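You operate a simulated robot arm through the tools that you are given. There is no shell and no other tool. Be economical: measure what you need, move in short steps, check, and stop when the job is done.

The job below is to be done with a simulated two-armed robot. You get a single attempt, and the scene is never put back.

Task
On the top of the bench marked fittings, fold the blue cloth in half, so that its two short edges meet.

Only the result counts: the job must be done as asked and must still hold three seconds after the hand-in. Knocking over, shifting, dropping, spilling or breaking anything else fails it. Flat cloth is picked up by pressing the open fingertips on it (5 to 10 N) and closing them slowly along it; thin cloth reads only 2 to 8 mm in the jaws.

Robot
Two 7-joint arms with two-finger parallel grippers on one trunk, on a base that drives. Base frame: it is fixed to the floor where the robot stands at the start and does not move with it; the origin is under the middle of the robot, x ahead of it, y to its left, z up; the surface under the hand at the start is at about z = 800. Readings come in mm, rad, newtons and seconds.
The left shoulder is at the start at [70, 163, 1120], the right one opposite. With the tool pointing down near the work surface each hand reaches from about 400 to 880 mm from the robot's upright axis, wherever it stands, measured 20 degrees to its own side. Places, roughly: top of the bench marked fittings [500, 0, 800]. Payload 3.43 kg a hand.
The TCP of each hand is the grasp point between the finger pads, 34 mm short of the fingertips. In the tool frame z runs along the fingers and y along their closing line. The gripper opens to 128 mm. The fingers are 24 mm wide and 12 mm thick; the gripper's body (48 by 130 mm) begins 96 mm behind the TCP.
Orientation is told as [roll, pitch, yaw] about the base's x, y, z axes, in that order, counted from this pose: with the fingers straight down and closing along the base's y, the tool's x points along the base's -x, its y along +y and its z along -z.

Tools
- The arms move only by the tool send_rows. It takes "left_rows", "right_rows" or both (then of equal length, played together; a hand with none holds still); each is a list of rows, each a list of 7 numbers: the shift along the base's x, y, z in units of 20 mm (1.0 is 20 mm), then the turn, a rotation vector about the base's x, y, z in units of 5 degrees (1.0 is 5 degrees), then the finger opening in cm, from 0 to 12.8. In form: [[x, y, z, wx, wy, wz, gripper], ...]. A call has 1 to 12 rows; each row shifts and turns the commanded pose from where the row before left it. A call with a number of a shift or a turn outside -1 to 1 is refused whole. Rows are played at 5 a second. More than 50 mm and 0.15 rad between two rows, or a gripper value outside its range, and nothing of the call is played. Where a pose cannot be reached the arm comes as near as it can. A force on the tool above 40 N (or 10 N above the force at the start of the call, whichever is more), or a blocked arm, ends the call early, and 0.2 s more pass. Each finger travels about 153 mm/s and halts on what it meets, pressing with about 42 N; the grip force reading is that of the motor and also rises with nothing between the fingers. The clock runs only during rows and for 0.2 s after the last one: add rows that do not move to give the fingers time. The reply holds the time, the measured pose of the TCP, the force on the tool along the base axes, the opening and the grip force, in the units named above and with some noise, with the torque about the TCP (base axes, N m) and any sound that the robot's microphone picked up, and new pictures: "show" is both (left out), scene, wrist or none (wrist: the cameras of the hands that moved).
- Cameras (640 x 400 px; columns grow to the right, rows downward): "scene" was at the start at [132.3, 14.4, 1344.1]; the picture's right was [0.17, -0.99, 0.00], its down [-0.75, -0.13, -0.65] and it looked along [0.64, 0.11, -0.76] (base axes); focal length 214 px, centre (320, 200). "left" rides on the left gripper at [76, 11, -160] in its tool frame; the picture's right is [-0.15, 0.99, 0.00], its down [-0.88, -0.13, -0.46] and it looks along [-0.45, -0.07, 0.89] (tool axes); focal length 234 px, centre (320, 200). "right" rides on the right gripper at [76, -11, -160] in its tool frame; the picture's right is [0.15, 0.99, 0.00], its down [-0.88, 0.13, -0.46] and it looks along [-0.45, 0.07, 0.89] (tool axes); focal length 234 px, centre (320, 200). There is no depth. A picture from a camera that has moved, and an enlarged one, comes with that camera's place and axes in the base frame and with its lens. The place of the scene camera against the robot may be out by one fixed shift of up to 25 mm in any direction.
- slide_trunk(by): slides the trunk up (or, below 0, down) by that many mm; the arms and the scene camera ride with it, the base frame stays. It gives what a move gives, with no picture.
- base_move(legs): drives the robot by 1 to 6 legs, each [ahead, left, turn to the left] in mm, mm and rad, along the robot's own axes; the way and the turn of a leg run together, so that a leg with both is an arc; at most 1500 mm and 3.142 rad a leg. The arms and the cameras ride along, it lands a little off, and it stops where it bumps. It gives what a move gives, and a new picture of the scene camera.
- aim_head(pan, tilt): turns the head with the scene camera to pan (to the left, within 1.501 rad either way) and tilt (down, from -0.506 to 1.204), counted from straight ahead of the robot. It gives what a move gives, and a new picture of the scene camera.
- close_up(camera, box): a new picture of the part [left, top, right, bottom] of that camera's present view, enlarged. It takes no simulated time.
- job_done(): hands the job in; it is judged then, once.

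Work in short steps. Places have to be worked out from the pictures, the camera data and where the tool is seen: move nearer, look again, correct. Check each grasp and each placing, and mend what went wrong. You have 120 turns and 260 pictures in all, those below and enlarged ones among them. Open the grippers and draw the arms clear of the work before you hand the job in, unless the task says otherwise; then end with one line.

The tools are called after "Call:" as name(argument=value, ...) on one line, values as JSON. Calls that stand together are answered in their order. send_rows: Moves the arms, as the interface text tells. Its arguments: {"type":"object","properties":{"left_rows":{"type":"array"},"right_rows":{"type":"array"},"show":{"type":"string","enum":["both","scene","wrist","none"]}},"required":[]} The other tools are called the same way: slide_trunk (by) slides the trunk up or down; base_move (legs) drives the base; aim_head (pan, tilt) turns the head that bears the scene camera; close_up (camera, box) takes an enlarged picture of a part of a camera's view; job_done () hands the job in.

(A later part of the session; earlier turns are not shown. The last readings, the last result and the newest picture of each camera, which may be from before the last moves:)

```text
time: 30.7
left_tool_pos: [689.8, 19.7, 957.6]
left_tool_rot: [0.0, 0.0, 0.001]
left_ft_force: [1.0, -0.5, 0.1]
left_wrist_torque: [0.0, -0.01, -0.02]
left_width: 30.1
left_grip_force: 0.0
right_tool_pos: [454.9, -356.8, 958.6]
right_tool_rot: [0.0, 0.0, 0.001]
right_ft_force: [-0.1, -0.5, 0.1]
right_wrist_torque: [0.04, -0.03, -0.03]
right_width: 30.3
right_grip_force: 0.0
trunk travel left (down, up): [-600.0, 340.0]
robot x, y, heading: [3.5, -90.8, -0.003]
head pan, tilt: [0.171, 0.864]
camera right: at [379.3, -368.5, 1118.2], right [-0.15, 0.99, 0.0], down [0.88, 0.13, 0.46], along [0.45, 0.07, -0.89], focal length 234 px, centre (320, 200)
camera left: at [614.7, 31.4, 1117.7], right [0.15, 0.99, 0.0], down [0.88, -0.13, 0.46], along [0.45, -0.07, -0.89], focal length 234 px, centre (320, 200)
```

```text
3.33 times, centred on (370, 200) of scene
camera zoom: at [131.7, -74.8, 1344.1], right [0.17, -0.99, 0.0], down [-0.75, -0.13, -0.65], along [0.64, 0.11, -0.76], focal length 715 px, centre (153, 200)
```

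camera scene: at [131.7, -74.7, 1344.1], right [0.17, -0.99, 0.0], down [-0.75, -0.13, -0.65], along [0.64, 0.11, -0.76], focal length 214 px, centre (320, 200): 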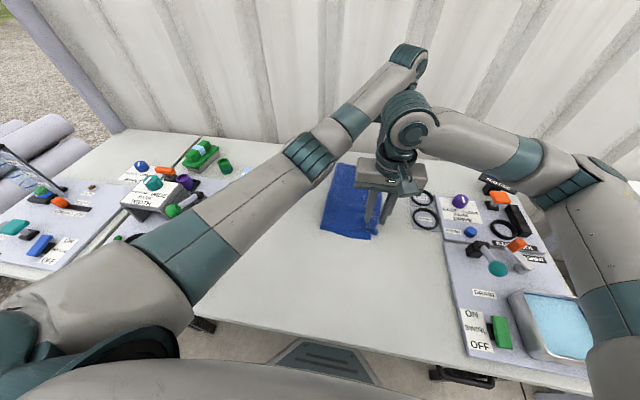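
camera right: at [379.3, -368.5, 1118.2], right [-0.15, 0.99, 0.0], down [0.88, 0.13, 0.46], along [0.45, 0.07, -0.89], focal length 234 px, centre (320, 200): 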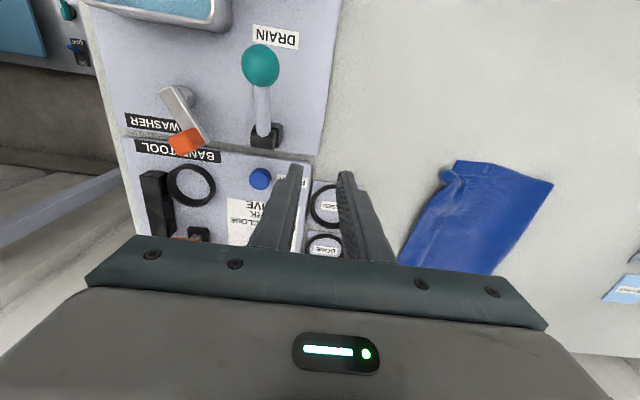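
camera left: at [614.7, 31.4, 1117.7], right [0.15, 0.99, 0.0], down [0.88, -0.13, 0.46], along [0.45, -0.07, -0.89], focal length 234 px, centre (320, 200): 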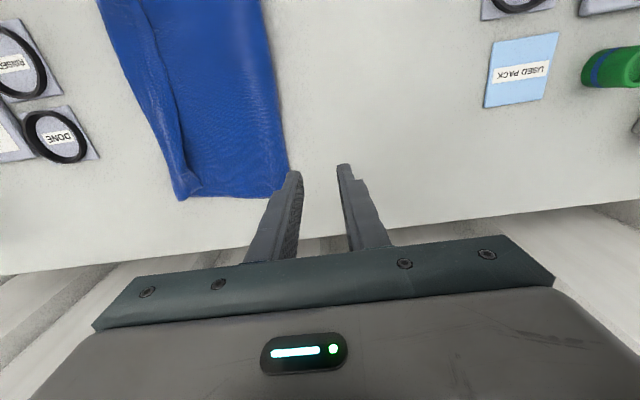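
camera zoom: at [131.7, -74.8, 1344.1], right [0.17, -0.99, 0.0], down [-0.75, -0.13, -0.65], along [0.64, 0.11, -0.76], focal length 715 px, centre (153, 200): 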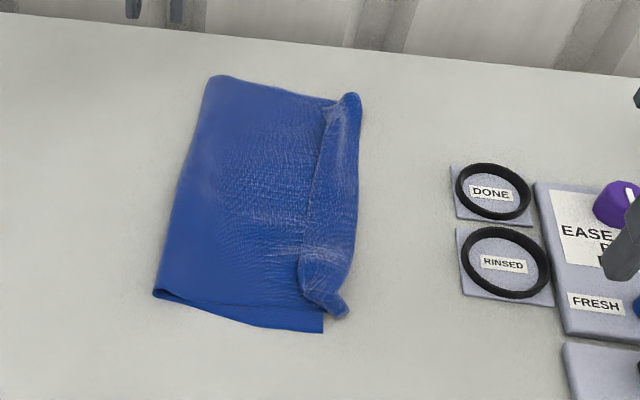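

There is a band about 40 mm wide along the right edge, probably the top layer's edge tucked back. I zoom in to see it.

Call:
close_up(camera="left", box=[80, 0, 320, 210])

Call:
close_up(camera="scene", box=[350, 155, 390, 185])

Call:
close_up(camera="scene", box=[350, 210, 390, 240])

```text
1.90 times, centred on (200, 105) of left
camera zoom: at [614.7, 31.4, 1117.7], right [0.15, 0.99, 0.0], down [0.88, -0.13, 0.46], along [0.45, -0.07, -0.89], focal length 446 px, centre (549, 381)
```

zoom: 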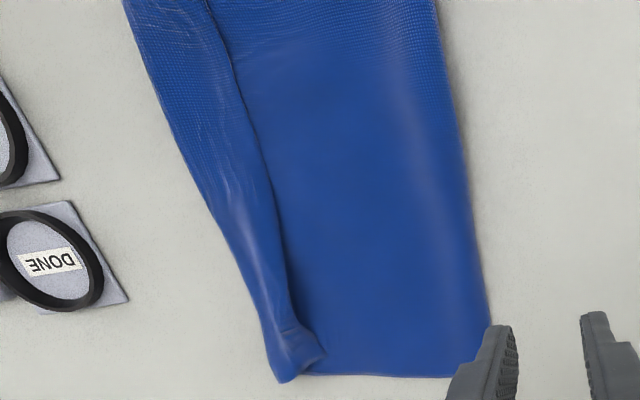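

```text
13.33 times, centred on (370, 170) of scene
camera zoom: at [131.7, -74.8, 1344.1], right [0.17, -0.99, 0.0], down [-0.75, -0.13, -0.65], along [0.64, 0.11, -0.76], focal length 2860 px, centre (-347, 600)
```

zoom: 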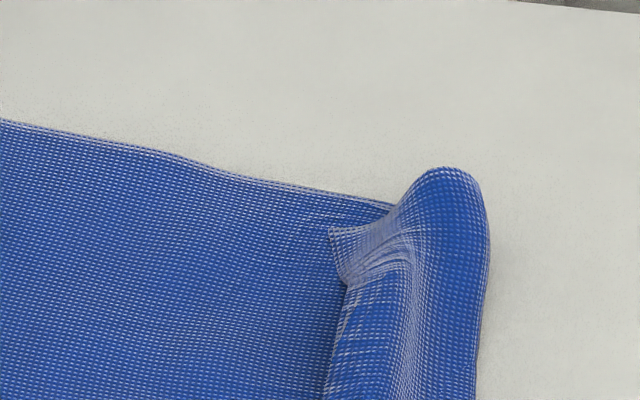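

```text
13.33 times, centred on (370, 225) of scene
camera zoom: at [131.7, -74.8, 1344.1], right [0.17, -0.99, 0.0], down [-0.75, -0.13, -0.65], along [0.64, 0.11, -0.76], focal length 2860 px, centre (-347, -133)
```

zoom: 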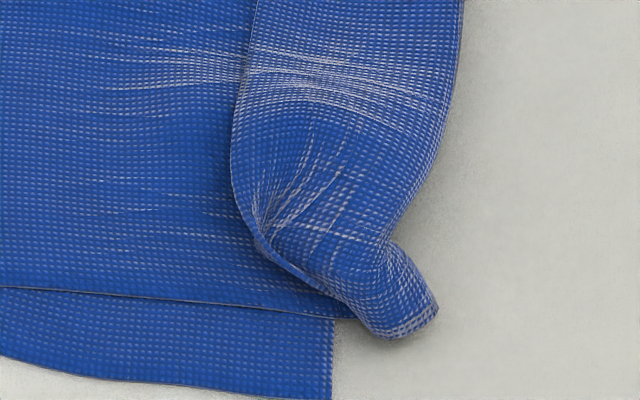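

The top layer's last 30–40 mm is folded back on top of itself. To mend this I will pinch only the top layer inboard of that flap, lift until the flap hangs open, and lay it down with its edge on the lower edge. First I position both hands above those spots.

Call:
send_rows(left_rows=[[0.067, -0.617, -0.35, 0, 0, 0, 3], [0.067, -0.617, -0.35, 0, 0, 0, 3], [0.067, -0.617, -0.35, 0, 0, 0, 3], [0.067, -0.617, -0.35, 0, 0, 0, 3], [0.067, -0.617, -0.35, 0, 0, 0, 3], [0.067, -0.617, -0.35, 0, 0, 0, 3], [0.067, -0.617, -0.35, 0, 0, 0, 3], [0.067, -0.617, -0.35, 0, 0, 0, 3], [0.067, -0.617, -0.35, 0, 0, 0, 3], [0.067, -0.617, -0.35, 0, 0, 0, 3], [0.067, -0.617, -0.35, 0, 0, 0, 3], [0.067, -0.617, -0.35, 0, 0, 0, 3]], right_rows=[[0.083, 1, -0.35, 0, 0, 0, 3], [0.083, 1, -0.35, 0, 0, 0, 3], [0.083, 1, -0.35, 0, 0, 0, 3], [0.083, 1, -0.35, 0, 0, 0, 3], [0.083, 1, -0.35, 0, 0, 0, 3], [0.083, 1, -0.35, 0, 0, 0, 3], [0.083, 1, -0.35, 0, 0, 0, 3], [0.083, 1, -0.35, 0, 0, 0, 3], [0.083, 1, -0.35, 0, 0, 0, 3], [0.083, 1, -0.35, 0, 0, 0, 3], [0.083, 1, -0.35, 0, 0, 0, 3], [0.083, 1, -0.35, 0, 0, 0, 3]], show="wrist")

```text
time: 33.3
left_tool_pos: [706.1, -128.1, 873.6]
left_tool_rot: [-0.001, 0.003, 0.0]
left_ft_force: [1.0, 0.1, 0.3]
left_wrist_torque: [-0.01, 0.02, 0.01]
left_width: 30.1
left_grip_force: 0.1
right_tool_pos: [474.8, -116.6, 874.4]
right_tool_rot: [0.0, -0.002, 0.003]
right_ft_force: [-0.1, 0.7, -0.2]
right_wrist_torque: [0.03, 0.02, -0.03]
right_width: 30.0
right_grip_force: 0.0
trunk travel left (down, up): [-600.0, 340.0]
robot x, y, heading: [-1.9, -87.7, -0.001]
head pan, tilt: [0.171, 0.864]
camera right: at [400.6, -128.2, 1033.6], right [-0.15, 0.99, 0.0], down [0.88, 0.13, 0.46], along [0.45, 0.07, -0.89], focal length 234 px, centre (320, 200)
camera left: at [630.4, -116.7, 1033.1], right [0.15, 0.99, 0.0], down [0.88, -0.13, 0.45], along [0.45, -0.07, -0.89], focal length 234 px, centre (320, 200)
```

right: 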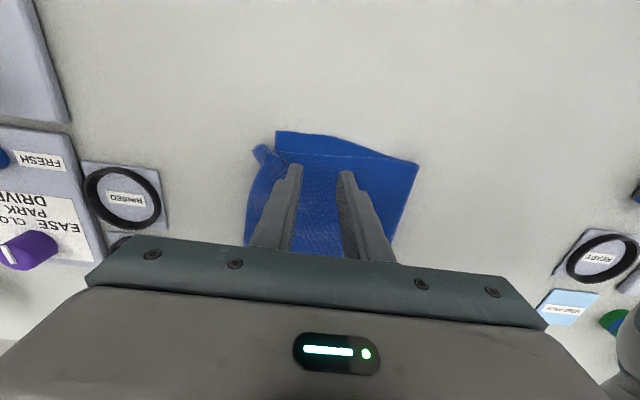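
left: 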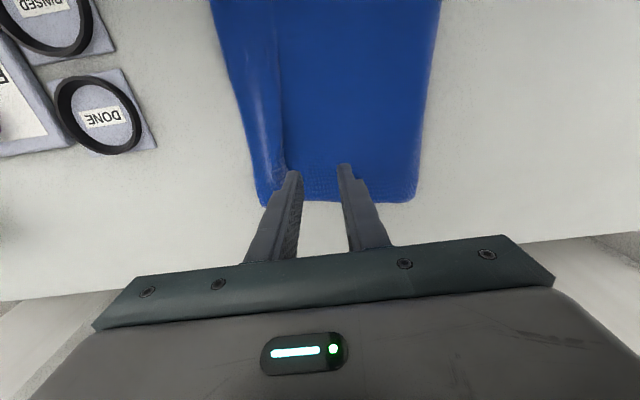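

I shift both slightly in +y to clear the flap edge and lower to near contact.

Call:
send_rows(left_rows=[[0, 0.3, -0.4, 0, 0, 0, 3], [0, 0.3, -0.4, 0, 0, 0, 3], [0, 0, -0.4, 0, 0, 0, 3], [0, 0, -0.3, 0, 0, 0, 3], [0, 0, -0.2, 0, 0, 0, 3], [0, 0, 0, 0, 0, 0, 3]], right_rows=[[0, 0.3, -0.4, 0, 0, 0, 3], [0, 0.3, -0.4, 0, 0, 0, 3], [0, 0, -0.4, 0, 0, 0, 3], [0, 0, -0.3, 0, 0, 0, 3], [0, 0, -0.2, 0, 0, 0, 3], [0, 0, 0, 0, 0, 0, 3]], show="wrist")

```text
time: 34.7
left_tool_pos: [705.9, -116.5, 838.9]
left_tool_rot: [0.001, 0.0, 0.002]
left_ft_force: [-0.5, -0.5, 0.3]
left_wrist_torque: [0.01, 0.0, 0.05]
left_width: 30.2
left_grip_force: 0.0
right_tool_pos: [475.4, -104.5, 840.1]
right_tool_rot: [0.0, -0.001, 0.001]
right_ft_force: [0.3, -0.8, 0.0]
right_wrist_torque: [-0.01, 0.01, 0.02]
right_width: 30.2
right_grip_force: 0.1
trunk travel left (down, up): [-600.0, 340.0]
robot x, y, heading: [-1.5, -89.5, 0.004]
head pan, tilt: [0.171, 0.864]
camera right: at [400.5, -116.6, 999.8], right [-0.15, 0.99, 0.0], down [0.88, 0.13, 0.46], along [0.45, 0.07, -0.89], focal length 234 px, centre (320, 200)
camera left: at [630.2, -104.5, 999.2], right [0.15, 0.99, 0.0], down [0.88, -0.13, 0.46], along [0.45, -0.07, -0.89], focal length 234 px, centre (320, 200)
```

right: 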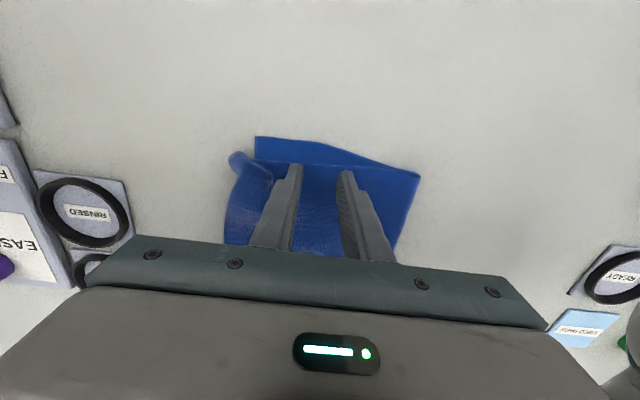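
left: 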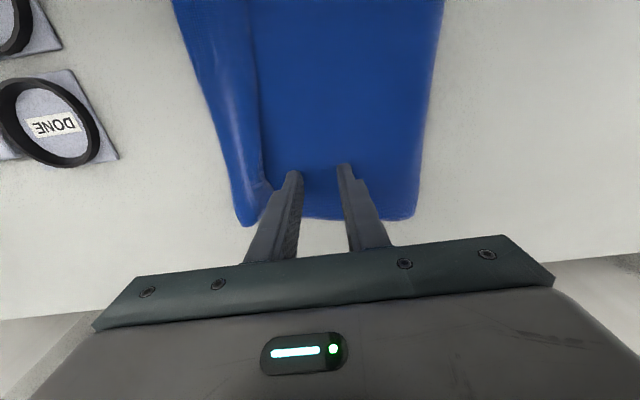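

Now I press lightly in small steps.

Call:
send_rows(left_rows=[[0, 0, -0.08, 0, 0, 0, 3], [0, 0, -0.05, 0, 0, 0, 3], [0, 0, 0, 0, 0, 0, 3]], right_rows=[[0, 0, -0.1, 0, 0, 0, 3], [0, 0, -0.08, 0, 0, 0, 3], [0, 0, 0, 0, 0, 0, 3]], show="none")

```text
time: 35.5
left_tool_pos: [705.8, -117.3, 837.6]
left_tool_rot: [0.0, 0.001, 0.002]
left_ft_force: [-0.9, -0.4, 2.5]
left_wrist_torque: [0.0, -0.01, 0.0]
left_width: 29.9
left_grip_force: 0.1
right_tool_pos: [475.4, -104.6, 836.3]
right_tool_rot: [0.0, -0.001, 0.001]
right_ft_force: [-0.1, -0.8, 0.1]
right_wrist_torque: [0.06, 0.01, 0.01]
right_width: 30.0
right_grip_force: 0.0
trunk travel left (down, up): [-600.0, 340.0]
robot x, y, heading: [4.4, -87.4, 0.002]
head pan, tilt: [0.171, 0.864]
```

Call:
send_rows(left_rows=[[0, 0, -0.05, 0, 0, 0, 3], [0, 0, 0, 0, 0, 0, 3]], right_rows=[[0, 0, -0.09, 0, 0, 0, 3], [0, 0, 0, 0, 0, 0, 3]], show="none")

```text
time: 36.1
left_tool_pos: [704.6, -117.0, 835.7]
left_tool_rot: [-0.001, 0.001, 0.001]
left_ft_force: [2.0, -0.4, 3.6]
left_wrist_torque: [-0.01, -0.04, -0.01]
left_width: 30.1
left_grip_force: 0.0
right_tool_pos: [475.9, -105.1, 836.6]
right_tool_rot: [0.0, -0.001, -0.001]
right_ft_force: [0.7, -2.2, 11.4]
right_wrist_torque: [-0.04, 0.0, -0.02]
right_width: 29.8
right_grip_force: 0.2
trunk travel left (down, up): [-600.0, 340.0]
robot x, y, heading: [-4.7, -91.4, -0.002]
head pan, tilt: [0.171, 0.864]
```

The right is at 11 N and the left at 4 N. I press the left a touch more and close both slowly.

Call:
send_rows(left_rows=[[0, 0, -0.05, 0, 0, 0, 3.0], [0, 0, 0, 0, 0, 0, 2.8], [0, 0, 0, 0, 0, 0, 2.5], [0, 0, 0, 0, 0, 0, 2.2], [0, 0, 0, 0, 0, 0, 1.9], [0, 0, 0, 0, 0, 0, 1.6], [0, 0, 0, 0, 0, 0, 1.3], [0, 0, 0, 0, 0, 0, 1.0], [0, 0, 0, 0, 0, 0, 0.7], [0, 0, 0, 0, 0, 0, 0.4], [0, 0, 0, 0, 0, 0, 0], [0, 0, 0, 0, 0, 0, 0]], right_rows=[[0, 0, 0, 0, 0, 0, 3.0], [0, 0, 0, 0, 0, 0, 2.8], [0, 0, 0, 0, 0, 0, 2.5], [0, 0, 0, 0, 0, 0, 2.2], [0, 0, 0, 0, 0, 0, 1.9], [0, 0, 0, 0, 0, 0, 1.6], [0, 0, 0, 0, 0, 0, 1.3], [0, 0, 0, 0, 0, 0, 1.0], [0, 0, 0, 0, 0, 0, 0.7], [0, 0, 0, 0, 0, 0, 0.4], [0, 0, 0, 0, 0, 0, 0], [0, 0, 0, 0, 0, 0, 0]], show="wrist")

```text
time: 38.7
left_tool_pos: [704.6, -116.9, 837.0]
left_tool_rot: [0.0, -0.001, 0.001]
left_ft_force: [-0.4, -0.3, 8.9]
left_wrist_torque: [-0.08, -0.07, -0.02]
left_width: 1.5
left_grip_force: 36.2
right_tool_pos: [474.1, -105.1, 835.5]
right_tool_rot: [-0.002, -0.003, -0.001]
right_ft_force: [-0.3, 0.9, 13.2]
right_wrist_torque: [0.03, 0.05, 0.01]
right_width: 0.1
right_grip_force: 33.0
trunk travel left (down, up): [-600.0, 340.0]
robot x, y, heading: [-1.9, -85.1, -0.001]
head pan, tilt: [0.171, 0.864]
camera right: at [399.1, -116.7, 995.6], right [-0.15, 0.99, 0.0], down [0.88, 0.13, 0.46], along [0.45, 0.07, -0.89], focal length 234 px, centre (320, 200)
camera left: at [628.4, -104.9, 996.3], right [0.15, 0.99, 0.0], down [0.88, -0.13, 0.46], along [0.45, -0.07, -0.89], focal length 234 px, centre (320, 200)
```

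right: 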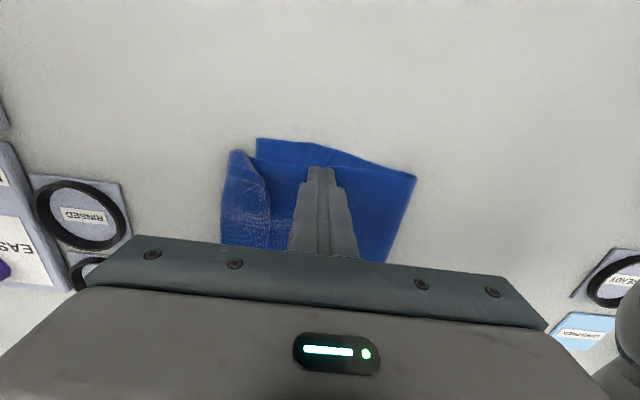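
left: 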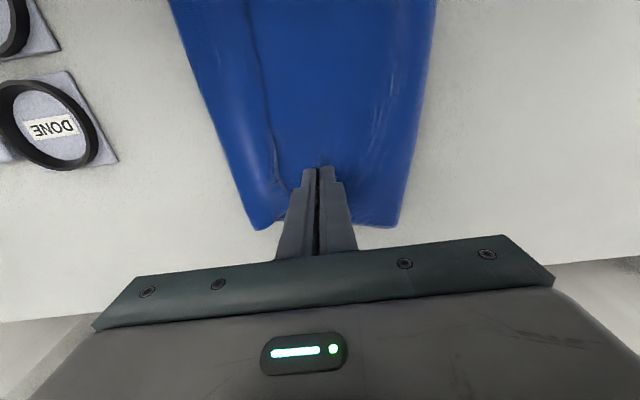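

The left has it and the right slipped. I retry the right with a 40 mm opening and a firmer press.

Call:
send_rows(left_rows=[[0, 0, 0, 0, 0, 0, 0], [0, 0, 0, 0, 0, 0, 0], [0, 0, 0, 0, 0, 0, 0], [0, 0, 0, 0, 0, 0, 0], [0, 0, 0, 0, 0, 0, 0], [0, 0, 0, 0, 0, 0, 0], [0, 0, 0, 0, 0, 0, 0]], right_rows=[[0, 0, 0.5, 0, 0, 0, 0], [0, 0.1, 0, 0, 0, 0, 4], [0, 0, 0, 0, 0, 0, 4], [0, 0, -0.25, 0, 0, 0, 4], [0, 0, -0.25, 0, 0, 0, 4], [0, 0, -0.05, 0, 0, 0, 4], [0, 0, 0, 0, 0, 0, 4]], show="none")

```text
time: 40.3
left_tool_pos: [704.0, -116.9, 836.2]
left_tool_rot: [0.001, -0.003, 0.002]
left_ft_force: [2.3, -1.4, 6.8]
left_wrist_torque: [-0.02, -0.15, 0.01]
left_width: 1.9
left_grip_force: 36.8
right_tool_pos: [474.6, -102.4, 836.3]
right_tool_rot: [0.002, -0.004, -0.001]
right_ft_force: [-2.2, -1.5, 21.3]
right_wrist_torque: [-0.04, 0.18, 0.03]
right_width: 39.6
right_grip_force: 0.1
trunk travel left (down, up): [-600.0, 340.0]
robot x, y, heading: [-3.3, -84.6, 0.004]
head pan, tilt: [0.171, 0.864]
```

Call:
send_rows(right_rows=[[0, 0, 0.03, 0, 0, 0, 3.8], [0, 0, 0, 0, 0, 0, 3.4], [0, 0, 0, 0, 0, 0, 3.0], [0, 0, 0, 0, 0, 0, 2.6], [0, 0, 0, 0, 0, 0, 2.2], [0, 0, 0, 0, 0, 0, 1.8], [0, 0, 0, 0, 0, 0, 1.4], [0, 0, 0, 0, 0, 0, 1.0], [0, 0, 0, 0, 0, 0, 0.7], [0, 0, 0, 0, 0, 0, 0.4], [0, 0, 0, 0, 0, 0, 0], [0, 0, 0, 0, 0, 0, 0]], show="wrist")

```text
time: 42.9
left_tool_pos: [703.4, -115.4, 836.6]
left_tool_rot: [0.0, -0.002, 0.001]
left_ft_force: [0.0, -0.9, 1.3]
left_wrist_torque: [-0.04, 0.0, -0.01]
left_width: 1.9
left_grip_force: 36.4
right_tool_pos: [474.4, -102.4, 835.6]
right_tool_rot: [0.0, -0.004, 0.0]
right_ft_force: [2.0, -1.5, 34.0]
right_wrist_torque: [-0.06, 0.05, 0.02]
right_width: 3.0
right_grip_force: 37.5
trunk travel left (down, up): [-600.0, 340.0]
robot x, y, heading: [5.1, -92.9, -0.004]
head pan, tilt: [0.171, 0.864]
camera right: at [398.8, -115.0, 995.3], right [-0.15, 0.99, 0.0], down [0.88, 0.13, 0.46], along [0.45, 0.07, -0.89], focal length 234 px, centre (320, 200)
```

right: 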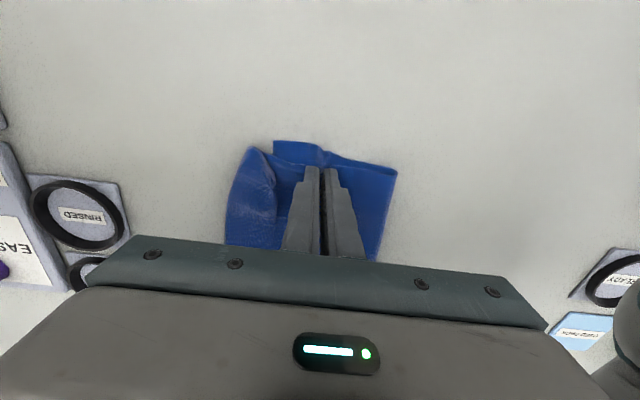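

Caught, though the lower layer may be ridged too. I lift slowly to see.

Call:
send_rows(left_rows=[[0, 0, 0.4, 0, 0, 0, 0], [0, 0, 0.6, 0, 0, 0, 0], [0, 0, 1, 0, 0, 0, 0], [0, 0, 1, 0, 0, 0, 0], [0, 0, 0, 0, 0, 0, 0]], right_rows=[[0, 0, 0.4, 0, 0, 0, 0], [0, 0, 0.6, 0, 0, 0, 0], [0, 0, 1, 0, 0, 0, 0], [0, 0, 1, 0, 0, 0, 0], [0, 0, 0, 0, 0, 0, 0]])

```text
time: 44.1
left_tool_pos: [705.4, -116.9, 894.7]
left_tool_rot: [0.0, 0.001, 0.001]
left_ft_force: [-0.4, 0.1, 0.5]
left_wrist_torque: [-0.01, 0.0, 0.0]
left_width: 1.8
left_grip_force: 37.1
right_tool_pos: [474.7, -102.1, 894.9]
right_tool_rot: [-0.001, 0.002, 0.0]
right_ft_force: [0.3, 0.4, -0.1]
right_wrist_torque: [0.03, 0.0, 0.0]
right_width: 3.1
right_grip_force: 37.5
trunk travel left (down, up): [-600.0, 340.0]
robot x, y, heading: [-0.2, -92.6, -0.002]
head pan, tilt: [0.171, 0.864]
camera scene: at [132.8, -75.0, 1344.0], right [0.17, -0.99, 0.0], down [-0.75, -0.13, -0.65], along [0.64, 0.11, -0.76], focal length 214 px, centre (320, 200)
camera right: at [400.9, -115.1, 1054.2], right [-0.15, 0.99, 0.0], down [0.88, 0.13, 0.45], along [0.45, 0.07, -0.89], focal length 234 px, centre (320, 200)
camera left: at [630.3, -104.6, 1054.3], right [0.15, 0.99, 0.0], down [0.88, -0.13, 0.45], along [0.45, -0.07, -0.89], focal length 234 px, centre (320, 200)
```

scene: 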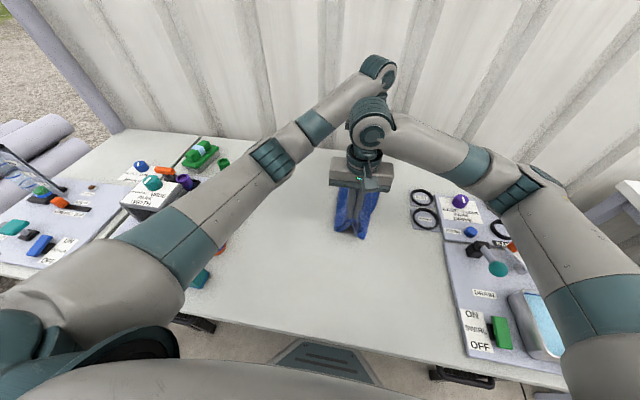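
right: 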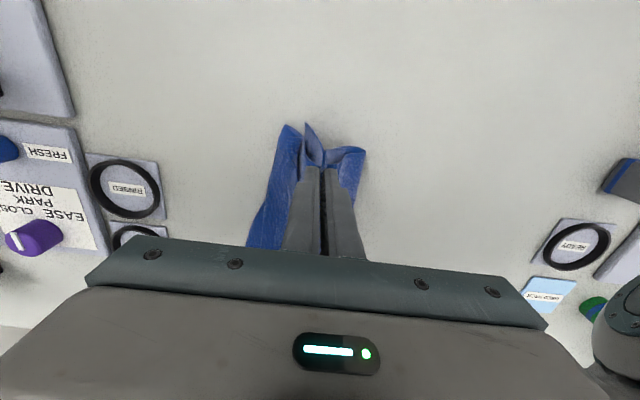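
left: 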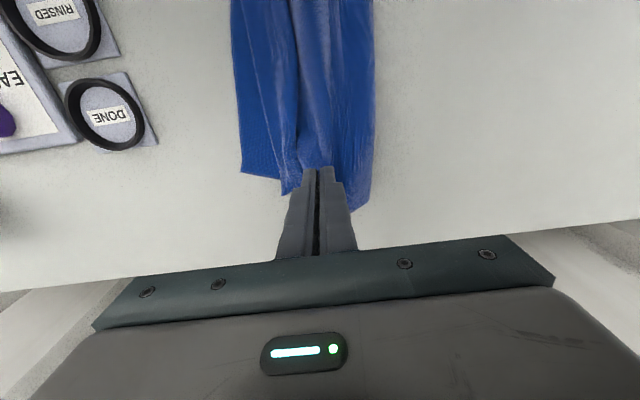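

I zoom in to see which layers each hand holds.

Call:
close_up(camera="right", box=[230, 100, 390, 260])

Call:
close_up(camera="left", box=[210, 0, 400, 220])

Call:
close_up(camera="scene", box=[310, 170, 400, 245])

```text
2.50 times, centred on (310, 180) of right
camera zoom: at [400.9, -115.1, 1054.2], right [-0.15, 0.99, 0.0], down [0.88, 0.13, 0.45], along [0.45, 0.07, -0.89], focal length 585 px, centre (345, 250)
```

zoom: 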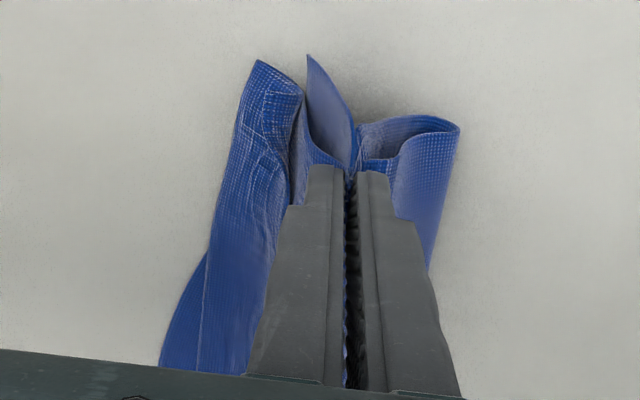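

```text
1.82 times, centred on (305, 110) of left
camera zoom: at [630.3, -104.6, 1054.3], right [0.15, 0.99, 0.0], down [0.88, -0.13, 0.45], along [0.45, -0.07, -0.89], focal length 426 px, centre (347, 364)
```

zoom: 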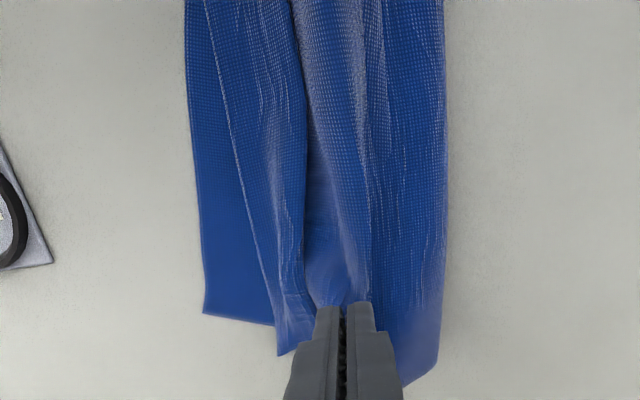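

```text
5.33 times, centred on (355, 208) of scene
camera zoom: at [132.8, -75.0, 1344.0], right [0.17, -0.99, 0.0], down [-0.75, -0.13, -0.65], along [0.64, 0.11, -0.76], focal length 1144 px, centre (133, 160)
```

zoom: 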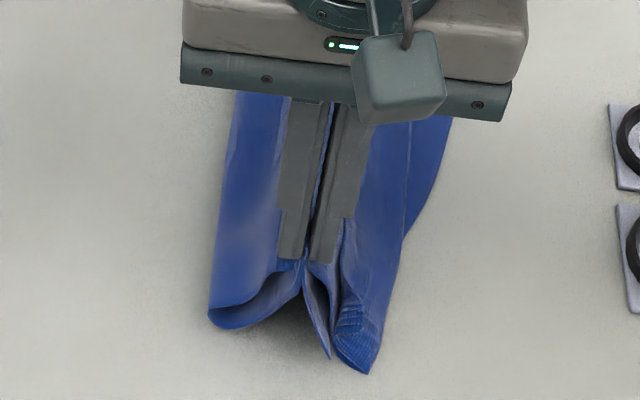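

The left holds only the top layer, the right both. I lower the right, let go and raise it, while lifting the left further so the top layer forms a tent I can re-grip in the air.

Call:
send_rows(left_rows=[[0, 0, 0, 0, 0, 0, 0], [0, 0, 0, 0, 0, 0, 0], [0, 0, 0, 0, 0, 0, 0], [0, 0, 0, 0, 0, 0, 0], [0, 0, 0, 0, 0, 0, 0], [0, 0, 0.5, 0, 0, 0, 0], [0, 0, 1, 0, 0, 0, 0], [0, 0, 1, 0, 0, 0, 0], [0, 0, 1, 0, 0, 0, 0], [0, 0, 0, 0, 0, 0, 0]], right_rows=[[0, 0, -1, 0, 0, 0, 0], [0, 0, -1, 0, 0, 0, 0], [0, 0, -0.8, 0, 0, 0, 0], [0, 0, 0, 0, 0, 0, 1.5], [0, 0, 0, 0, 0, 0, 3.5], [0, 0, 0.7, 0, 0, 0, 5], [0, 0, 1, 0, 0, 0, 6], [0, 0, 1, 0, 0, 0, 6], [0, 0, 1, 0, 0, 0, 6], [0, 0, 0.5, 0, 0, 0, 6]])

```text
time: 46.3
left_tool_pos: [706.8, -117.1, 964.3]
left_tool_rot: [0.001, 0.003, 0.001]
left_ft_force: [1.1, 0.0, 0.2]
left_wrist_torque: [0.0, 0.01, -0.01]
left_width: 2.0
left_grip_force: 37.0
right_tool_pos: [475.7, -102.4, 922.7]
right_tool_rot: [0.001, 0.001, 0.002]
right_ft_force: [-0.6, 0.4, 0.3]
right_wrist_torque: [0.02, -0.03, 0.01]
right_width: 60.1
right_grip_force: 0.1
trunk travel left (down, up): [-600.0, 340.0]
robot x, y, heading: [-1.8, -85.3, 0.001]
head pan, tilt: [0.171, 0.864]
camera scene: at [132.7, -74.7, 1344.0], right [0.17, -0.99, 0.0], down [-0.75, -0.13, -0.65], along [0.64, 0.11, -0.76], focal length 214 px, centre (320, 200)
camera right: at [400.4, -114.8, 1081.9], right [-0.15, 0.99, 0.0], down [0.88, 0.13, 0.45], along [0.45, 0.07, -0.89], focal length 234 px, centre (320, 200)
camera left: at [630.9, -104.8, 1124.4], right [0.15, 0.99, 0.0], down [0.88, -0.13, 0.45], along [0.45, -0.07, -0.89], focal length 234 px, centre (320, 200)
```

scene: 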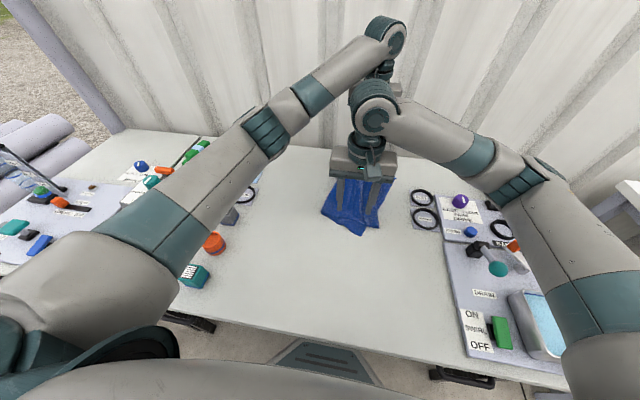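
right: 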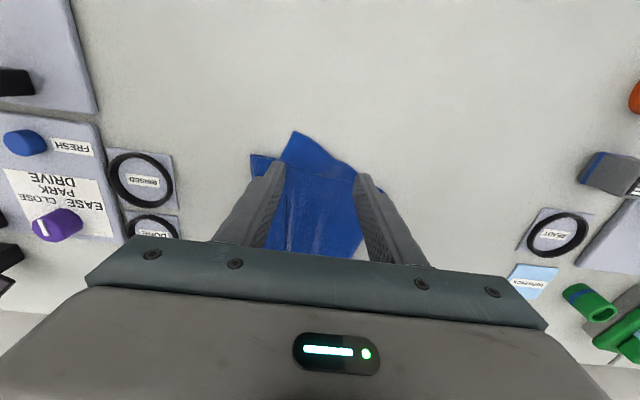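
left: 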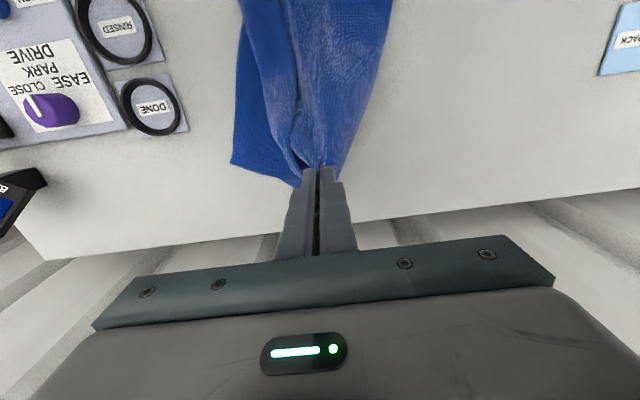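

I draw the right hand aside to see the tent.

Call:
send_rows(right_rows=[[0, 0, 1, 0, 0, 0, 6], [0, -1, 1, 0, 0, 0, 6], [0, -1, 0, 0, 0, 0, 6], [0, -1, 0, 0, 0, 0, 6], [0, -1, 0, 0, 0, 0, 6], [0, -1, 0, 0, 0, 0, 6], [0, -1, 0, 0, 0, 0, 6], [0, -1, 0, 0, 0, 0, 6], [0, -1, 0, 0, 0, 0, 6]], show="wrist")

Call:
close_up(camera="scene", box=[290, 130, 450, 250])

Call:
close_up(camera="left", box=[200, 0, 420, 220])

```text
time: 48.3
left_tool_pos: [706.0, -116.9, 963.6]
left_tool_rot: [0.0, 0.001, 0.001]
left_ft_force: [0.3, 0.5, -0.6]
left_wrist_torque: [0.03, -0.03, -0.03]
left_width: 2.1
left_grip_force: 36.7
right_tool_pos: [475.7, -264.0, 962.2]
right_tool_rot: [0.002, 0.0, 0.001]
right_ft_force: [0.2, -0.3, 0.3]
right_wrist_torque: [-0.02, 0.0, -0.05]
right_width: 60.1
right_grip_force: 0.0
trunk travel left (down, up): [-600.0, 340.0]
robot x, y, heading: [2.1, -88.2, -0.002]
head pan, tilt: [0.171, 0.864]
camera right: at [400.1, -276.7, 1122.0], right [-0.15, 0.99, 0.0], down [0.88, 0.13, 0.46], along [0.45, 0.07, -0.89], focal length 234 px, centre (320, 200)
```

right: 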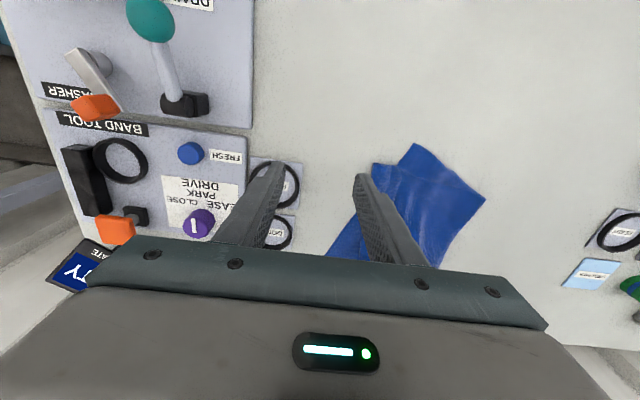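

```text
3.33 times, centred on (370, 190) of scene
camera zoom: at [132.0, -75.7, 1344.1], right [0.17, -0.99, 0.0], down [-0.75, -0.13, -0.65], along [0.64, 0.11, -0.76], focal length 715 px, centre (153, 233)
```

zoom: 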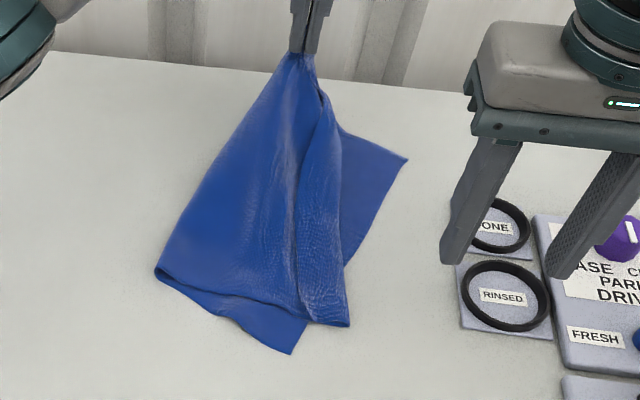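

```text
1.82 times, centred on (310, 110) of left
camera zoom: at [630.3, -105.5, 1124.6], right [0.15, 0.99, 0.0], down [0.88, -0.13, 0.46], along [0.45, -0.07, -0.89], focal length 426 px, centre (338, 364)
```

zoom: 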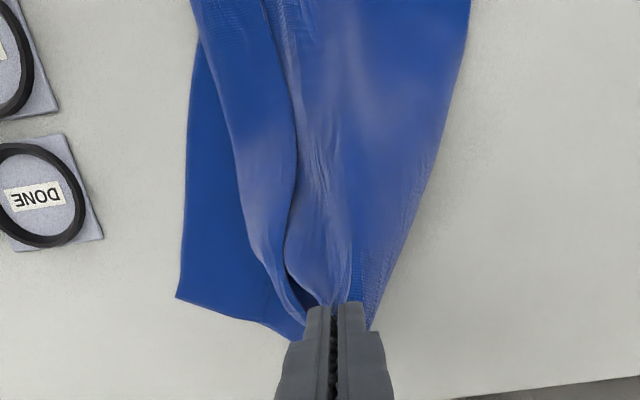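

The left holds the top layer cleanly off the lower one. I raise it further and move it in -y so the hanging strip overhangs and its flap can drop open.

Call:
send_rows(left_rows=[[0, 0, 1, 0, 0, 0, 0], [0, 0, 1, 0, 0, 0, 0], [0, -0.7, 0.6, 0, 0, 0, 0], [0, -1, 0, 0, 0, 0, 0], [0, -1, 0, 0, 0, 0, 0], [0, 0, 0, 0, 0, 0, 0], [0, 0, 0, 0, 0, 0, 0]], show="wrist")

Call:
close_up(camera="scene", box=[290, 120, 450, 250])

Call:
close_up(camera="left", box=[200, 0, 420, 220])

```text
time: 49.9
left_tool_pos: [705.5, -170.7, 1015.9]
left_tool_rot: [0.0, 0.0, 0.002]
left_ft_force: [0.2, -0.7, 0.5]
left_wrist_torque: [0.02, 0.01, -0.02]
left_width: 1.8
left_grip_force: 35.8
right_tool_pos: [475.4, -264.8, 963.2]
right_tool_rot: [0.002, 0.001, 0.001]
right_ft_force: [0.1, 0.0, 0.4]
right_wrist_torque: [0.03, -0.02, 0.02]
right_width: 60.0
right_grip_force: 0.0
trunk travel left (down, up): [-600.0, 340.0]
robot x, y, heading: [0.3, -87.7, 0.003]
head pan, tilt: [0.171, 0.864]
camera left: at [629.9, -159.5, 1177.3], right [0.15, 0.99, 0.0], down [0.88, -0.13, 0.46], along [0.45, -0.07, -0.89], focal length 234 px, centre (320, 200)
```

left: 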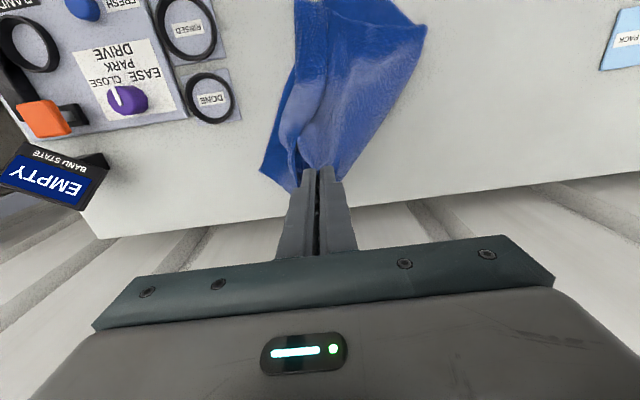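

```text
3.08 times, centred on (370, 185) of scene
camera zoom: at [132.3, -75.3, 1344.1], right [0.17, -0.99, 0.0], down [-0.75, -0.13, -0.65], along [0.64, 0.11, -0.76], focal length 660 px, centre (166, 246)
```

zoom: 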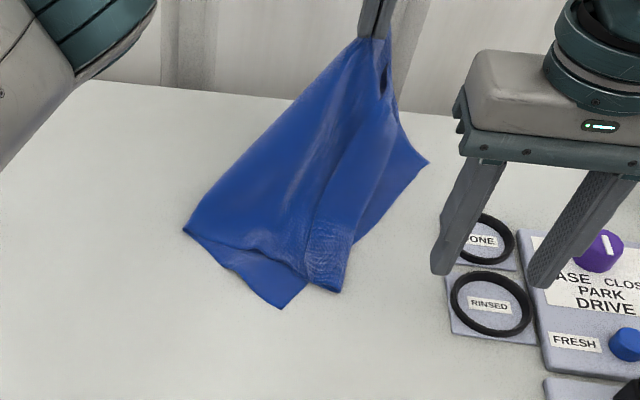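

```text
1.82 times, centred on (310, 110) of left
camera zoom: at [629.9, -159.5, 1177.3], right [0.15, 0.99, 0.0], down [0.88, -0.13, 0.46], along [0.45, -0.07, -0.89], focal length 426 px, centre (338, 364)
```

zoom: 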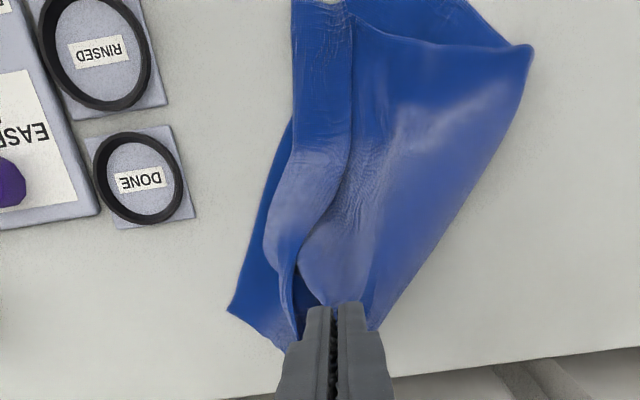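

The left grip also holds the flap's far end, so it cannot open this way. I lay it back down and release, then grip only the flap itself with the fingers turned 90°.

Call:
send_rows(left_rows=[[0, 0.9, 0, 0, 0, 0, 0], [0, 0.9, -0.6, 0, 0, 0, 0], [0, 0.7, -1, 0, 0, 0, 0], [0, 0, -1, 0, 0, 0, 0], [0, 0, -1, 0, 0, 0, 0], [0, 0, -1, 0, 0, 0, 0], [0, 0, -1, 0, 0, 0, 0], [0, 0, -1, 0, 0, 0, 0], [0, 0, -1, 0, 0, 0, 0], [0, 0, -0.8, 0, 0, 0, 0], [0, 0, 0, 0, 0, 0, 1.5], [0, 0, 0, 0, 0, 0, 2.5]], show="none")

Call:
send_rows(left_rows=[[0, 0, 0.5, 0, 0, 0, 3], [0, 0, 1, 0, 0, 0, 3], [0, 0, 1, 0, 0, 0, 3], [0, 1, 1, 0, 0, 0, 3], [0, 1, 0.5, 0, 0, 0, 3], [0, 1, 0.5, 0, 0, 0, 3], [0, 1, 0.5, 0, 0, 0, 3]], show="wrist")

Call:
close_up(camera="scene", box=[290, 140, 430, 250])

```text
time: 52.5
left_tool_pos: [706.1, -119.8, 848.8]
left_tool_rot: [0.002, 0.001, 0.0]
left_ft_force: [0.1, 0.2, 1.1]
left_wrist_torque: [-0.01, 0.02, -0.03]
left_width: 25.1
left_grip_force: 0.0
right_tool_pos: [475.7, -263.1, 963.4]
right_tool_rot: [0.0, 0.0, 0.001]
right_ft_force: [-0.3, -0.3, 0.0]
right_wrist_torque: [-0.01, -0.01, -0.03]
right_width: 59.7
right_grip_force: 0.1
trunk travel left (down, up): [-600.0, 340.0]
robot x, y, heading: [-0.8, -88.9, 0.003]
head pan, tilt: [0.171, 0.864]
```

```text
time: 54.1
left_tool_pos: [704.9, -39.9, 947.8]
left_tool_rot: [0.0, 0.001, 0.001]
left_ft_force: [0.8, 0.8, 0.4]
left_wrist_torque: [-0.04, 0.02, 0.04]
left_width: 30.3
left_grip_force: 0.1
right_tool_pos: [475.3, -262.3, 961.6]
right_tool_rot: [0.001, -0.001, -0.001]
right_ft_force: [0.3, 0.9, 0.4]
right_wrist_torque: [0.0, -0.04, 0.0]
right_width: 60.0
right_grip_force: 0.1
trunk travel left (down, up): [-600.0, 340.0]
robot x, y, heading: [-3.4, -92.6, 0.001]
head pan, tilt: [0.171, 0.864]
camera left: at [629.5, -28.1, 1108.6], right [0.15, 0.99, 0.0], down [0.88, -0.13, 0.46], along [0.45, -0.07, -0.89], focal length 234 px, centre (320, 200)
```

left: 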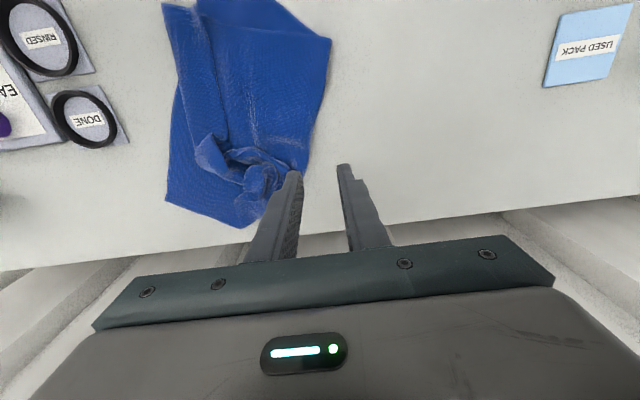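

```text
3.64 times, centred on (360, 195) of scene
camera zoom: at [132.1, -74.1, 1344.1], right [0.17, -0.99, 0.0], down [-0.75, -0.13, -0.65], along [0.64, 0.11, -0.76], focal length 780 px, centre (174, 218)
```

zoom: 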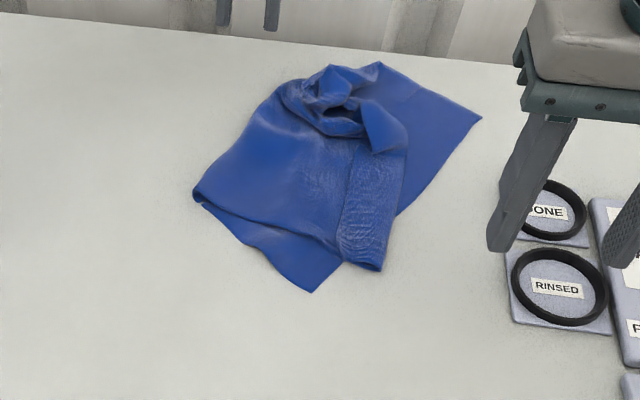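

The far top corner is crumpled but stands proud, which makes it easy to grip. I zoom in to identify the corner tip.

Call:
close_up(camera="scene", box=[345, 150, 405, 190])

Call:
close_up(camera="left", box=[150, 90, 310, 240])

```text
10.00 times, centred on (375, 170) of scene
camera zoom: at [132.1, -74.1, 1344.1], right [0.17, -0.99, 0.0], down [-0.75, -0.13, -0.65], along [0.64, 0.11, -0.76], focal length 2145 px, centre (-230, 500)
```

zoom: 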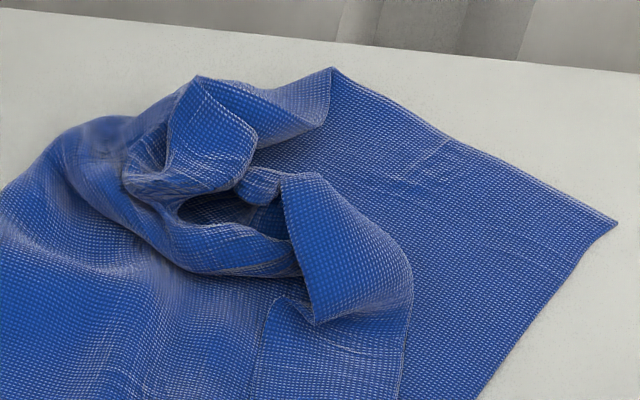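

```text
2.67 times, centred on (230, 165) of left
camera zoom: at [629.5, -28.1, 1108.6], right [0.15, 0.99, 0.0], down [0.88, -0.13, 0.46], along [0.45, -0.07, -0.89], focal length 624 px, centre (560, 293)
```

zoom: 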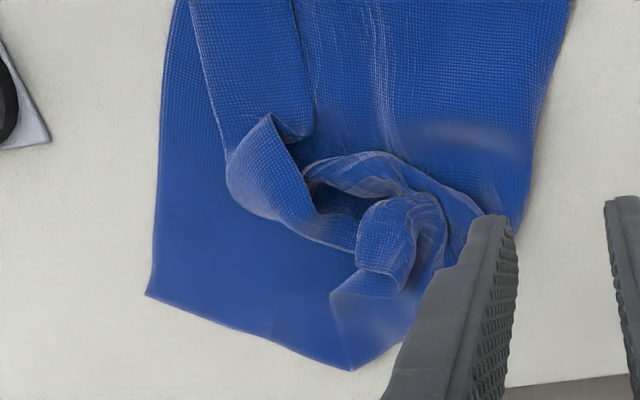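

I will reset by gripping the crumpled far top corner with the left and carrying it back to the left, reopening the cloth. First I hover over it.

Call:
send_rows(left_rows=[[0.24, -0.93, -0.6, 0, 0, 0, 4], [0.24, -0.93, -0.6, 0, 0, 0, 4], [0.24, -0.93, -0.6, 0, 0, 0, 4], [0.24, -0.93, -0.6, 0, 0, 0, 4], [0.24, -0.93, -0.6, 0, 0, 0, 4], [0, 0, 0, 0, 0, 0, 4]], show="wrist")

Call:
close_up(camera="left", box=[240, 90, 400, 240])

```text
time: 55.5
left_tool_pos: [729.7, -134.0, 889.6]
left_tool_rot: [0.0, 0.0, 0.001]
left_ft_force: [-0.4, -0.2, 0.2]
left_wrist_torque: [0.0, -0.04, 0.0]
left_width: 40.0
left_grip_force: 0.0
right_tool_pos: [473.8, -264.2, 963.2]
right_tool_rot: [0.0, 0.001, 0.0]
right_ft_force: [-0.2, 0.6, 0.6]
right_wrist_torque: [-0.01, 0.05, -0.04]
right_width: 59.7
right_grip_force: 0.1
trunk travel left (down, up): [-600.0, 340.0]
robot x, y, heading: [-2.1, -94.5, 0.001]
head pan, tilt: [0.171, 0.864]
camera left: at [654.1, -121.7, 1049.2], right [0.14, 0.99, 0.0], down [0.88, -0.13, 0.46], along [0.45, -0.07, -0.89], focal length 234 px, centre (320, 200)
```

left: 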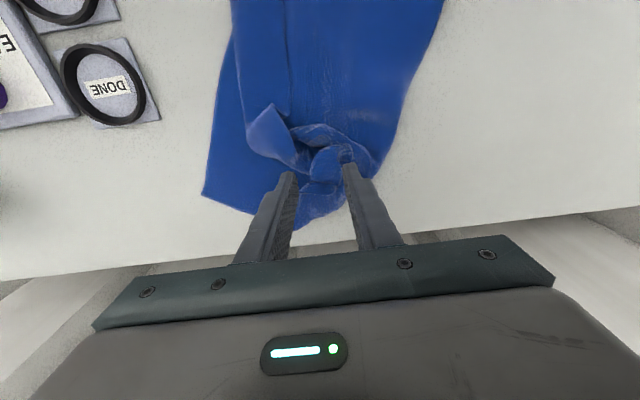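

```text
2.67 times, centred on (320, 165) of left
camera zoom: at [654.1, -121.7, 1049.2], right [0.14, 0.99, 0.0], down [0.88, -0.13, 0.46], along [0.45, -0.07, -0.89], focal length 624 px, centre (320, 293)
```

zoom: 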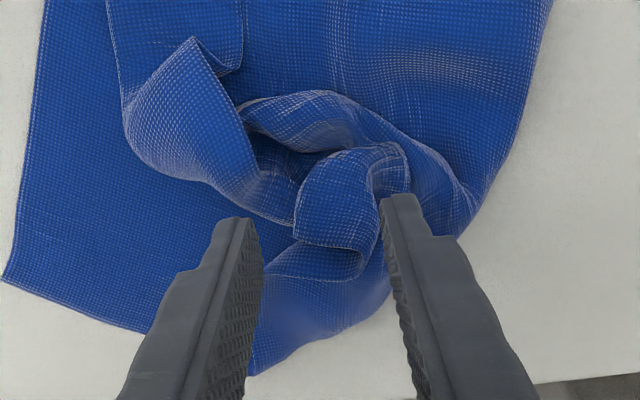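

I lower around the tongue of cloth and close.

Call:
send_rows(left_rows=[[0, 0.4, -0.7, 0, 0, 0, 4], [0, 0, -0.7, 0, 0, 0, 4], [0, 0, -0.7, 0, 0, 0, 4], [0, 0, -0.2, 0, 0, 0, 4], [0, 0, 0, 0, 0, 0, 3], [0, 0, 0, 0, 0, 0, 2], [0, 0, 0, 0, 0, 0, 1], [0, 0, 0, 0, 0, 0, 0], [0, 0, 0, 0, 0, 0, 0], [0, 0, 1, 0, 0, 0, 0], [0, 0, 1, 0, 0, 0, 0]], show="wrist")

Call:
close_up(camera="scene", box=[290, 140, 430, 250])

```text
time: 57.9
left_tool_pos: [729.7, -125.9, 882.3]
left_tool_rot: [-0.001, 0.001, 0.0]
left_ft_force: [0.0, 0.4, 0.4]
left_wrist_torque: [0.02, -0.04, 0.01]
left_width: 4.6
left_grip_force: 38.9
right_tool_pos: [475.5, -265.2, 963.0]
right_tool_rot: [-0.001, -0.001, 0.0]
right_ft_force: [0.7, 0.4, 1.0]
right_wrist_torque: [-0.02, 0.01, 0.0]
right_width: 59.8
right_grip_force: 0.0
trunk travel left (down, up): [-600.0, 340.0]
robot x, y, heading: [-1.3, -88.8, -0.003]
head pan, tilt: [0.171, 0.864]
camera left: at [654.2, -114.4, 1042.9], right [0.15, 0.99, 0.0], down [0.88, -0.13, 0.45], along [0.45, -0.07, -0.89], focal length 234 px, centre (320, 200)
```

left: 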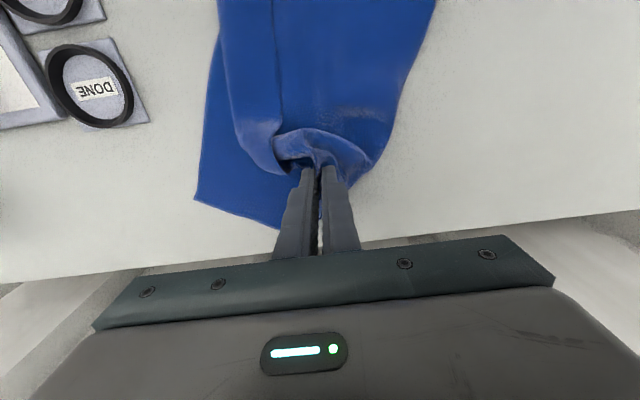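

```text
3.64 times, centred on (360, 195) of scene
camera zoom: at [132.1, -75.0, 1344.1], right [0.17, -0.99, 0.0], down [-0.75, -0.13, -0.65], along [0.64, 0.11, -0.76], focal length 780 px, centre (174, 218)
```

zoom: 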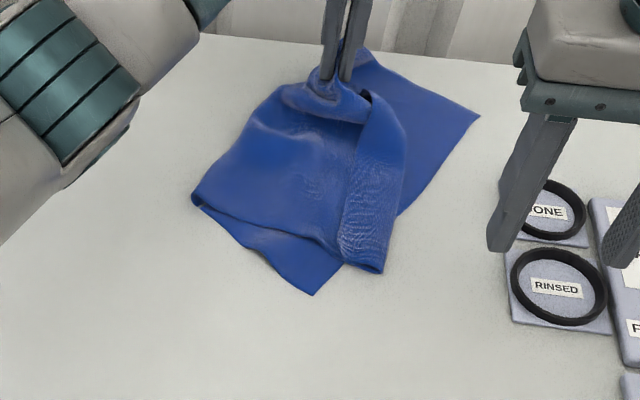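

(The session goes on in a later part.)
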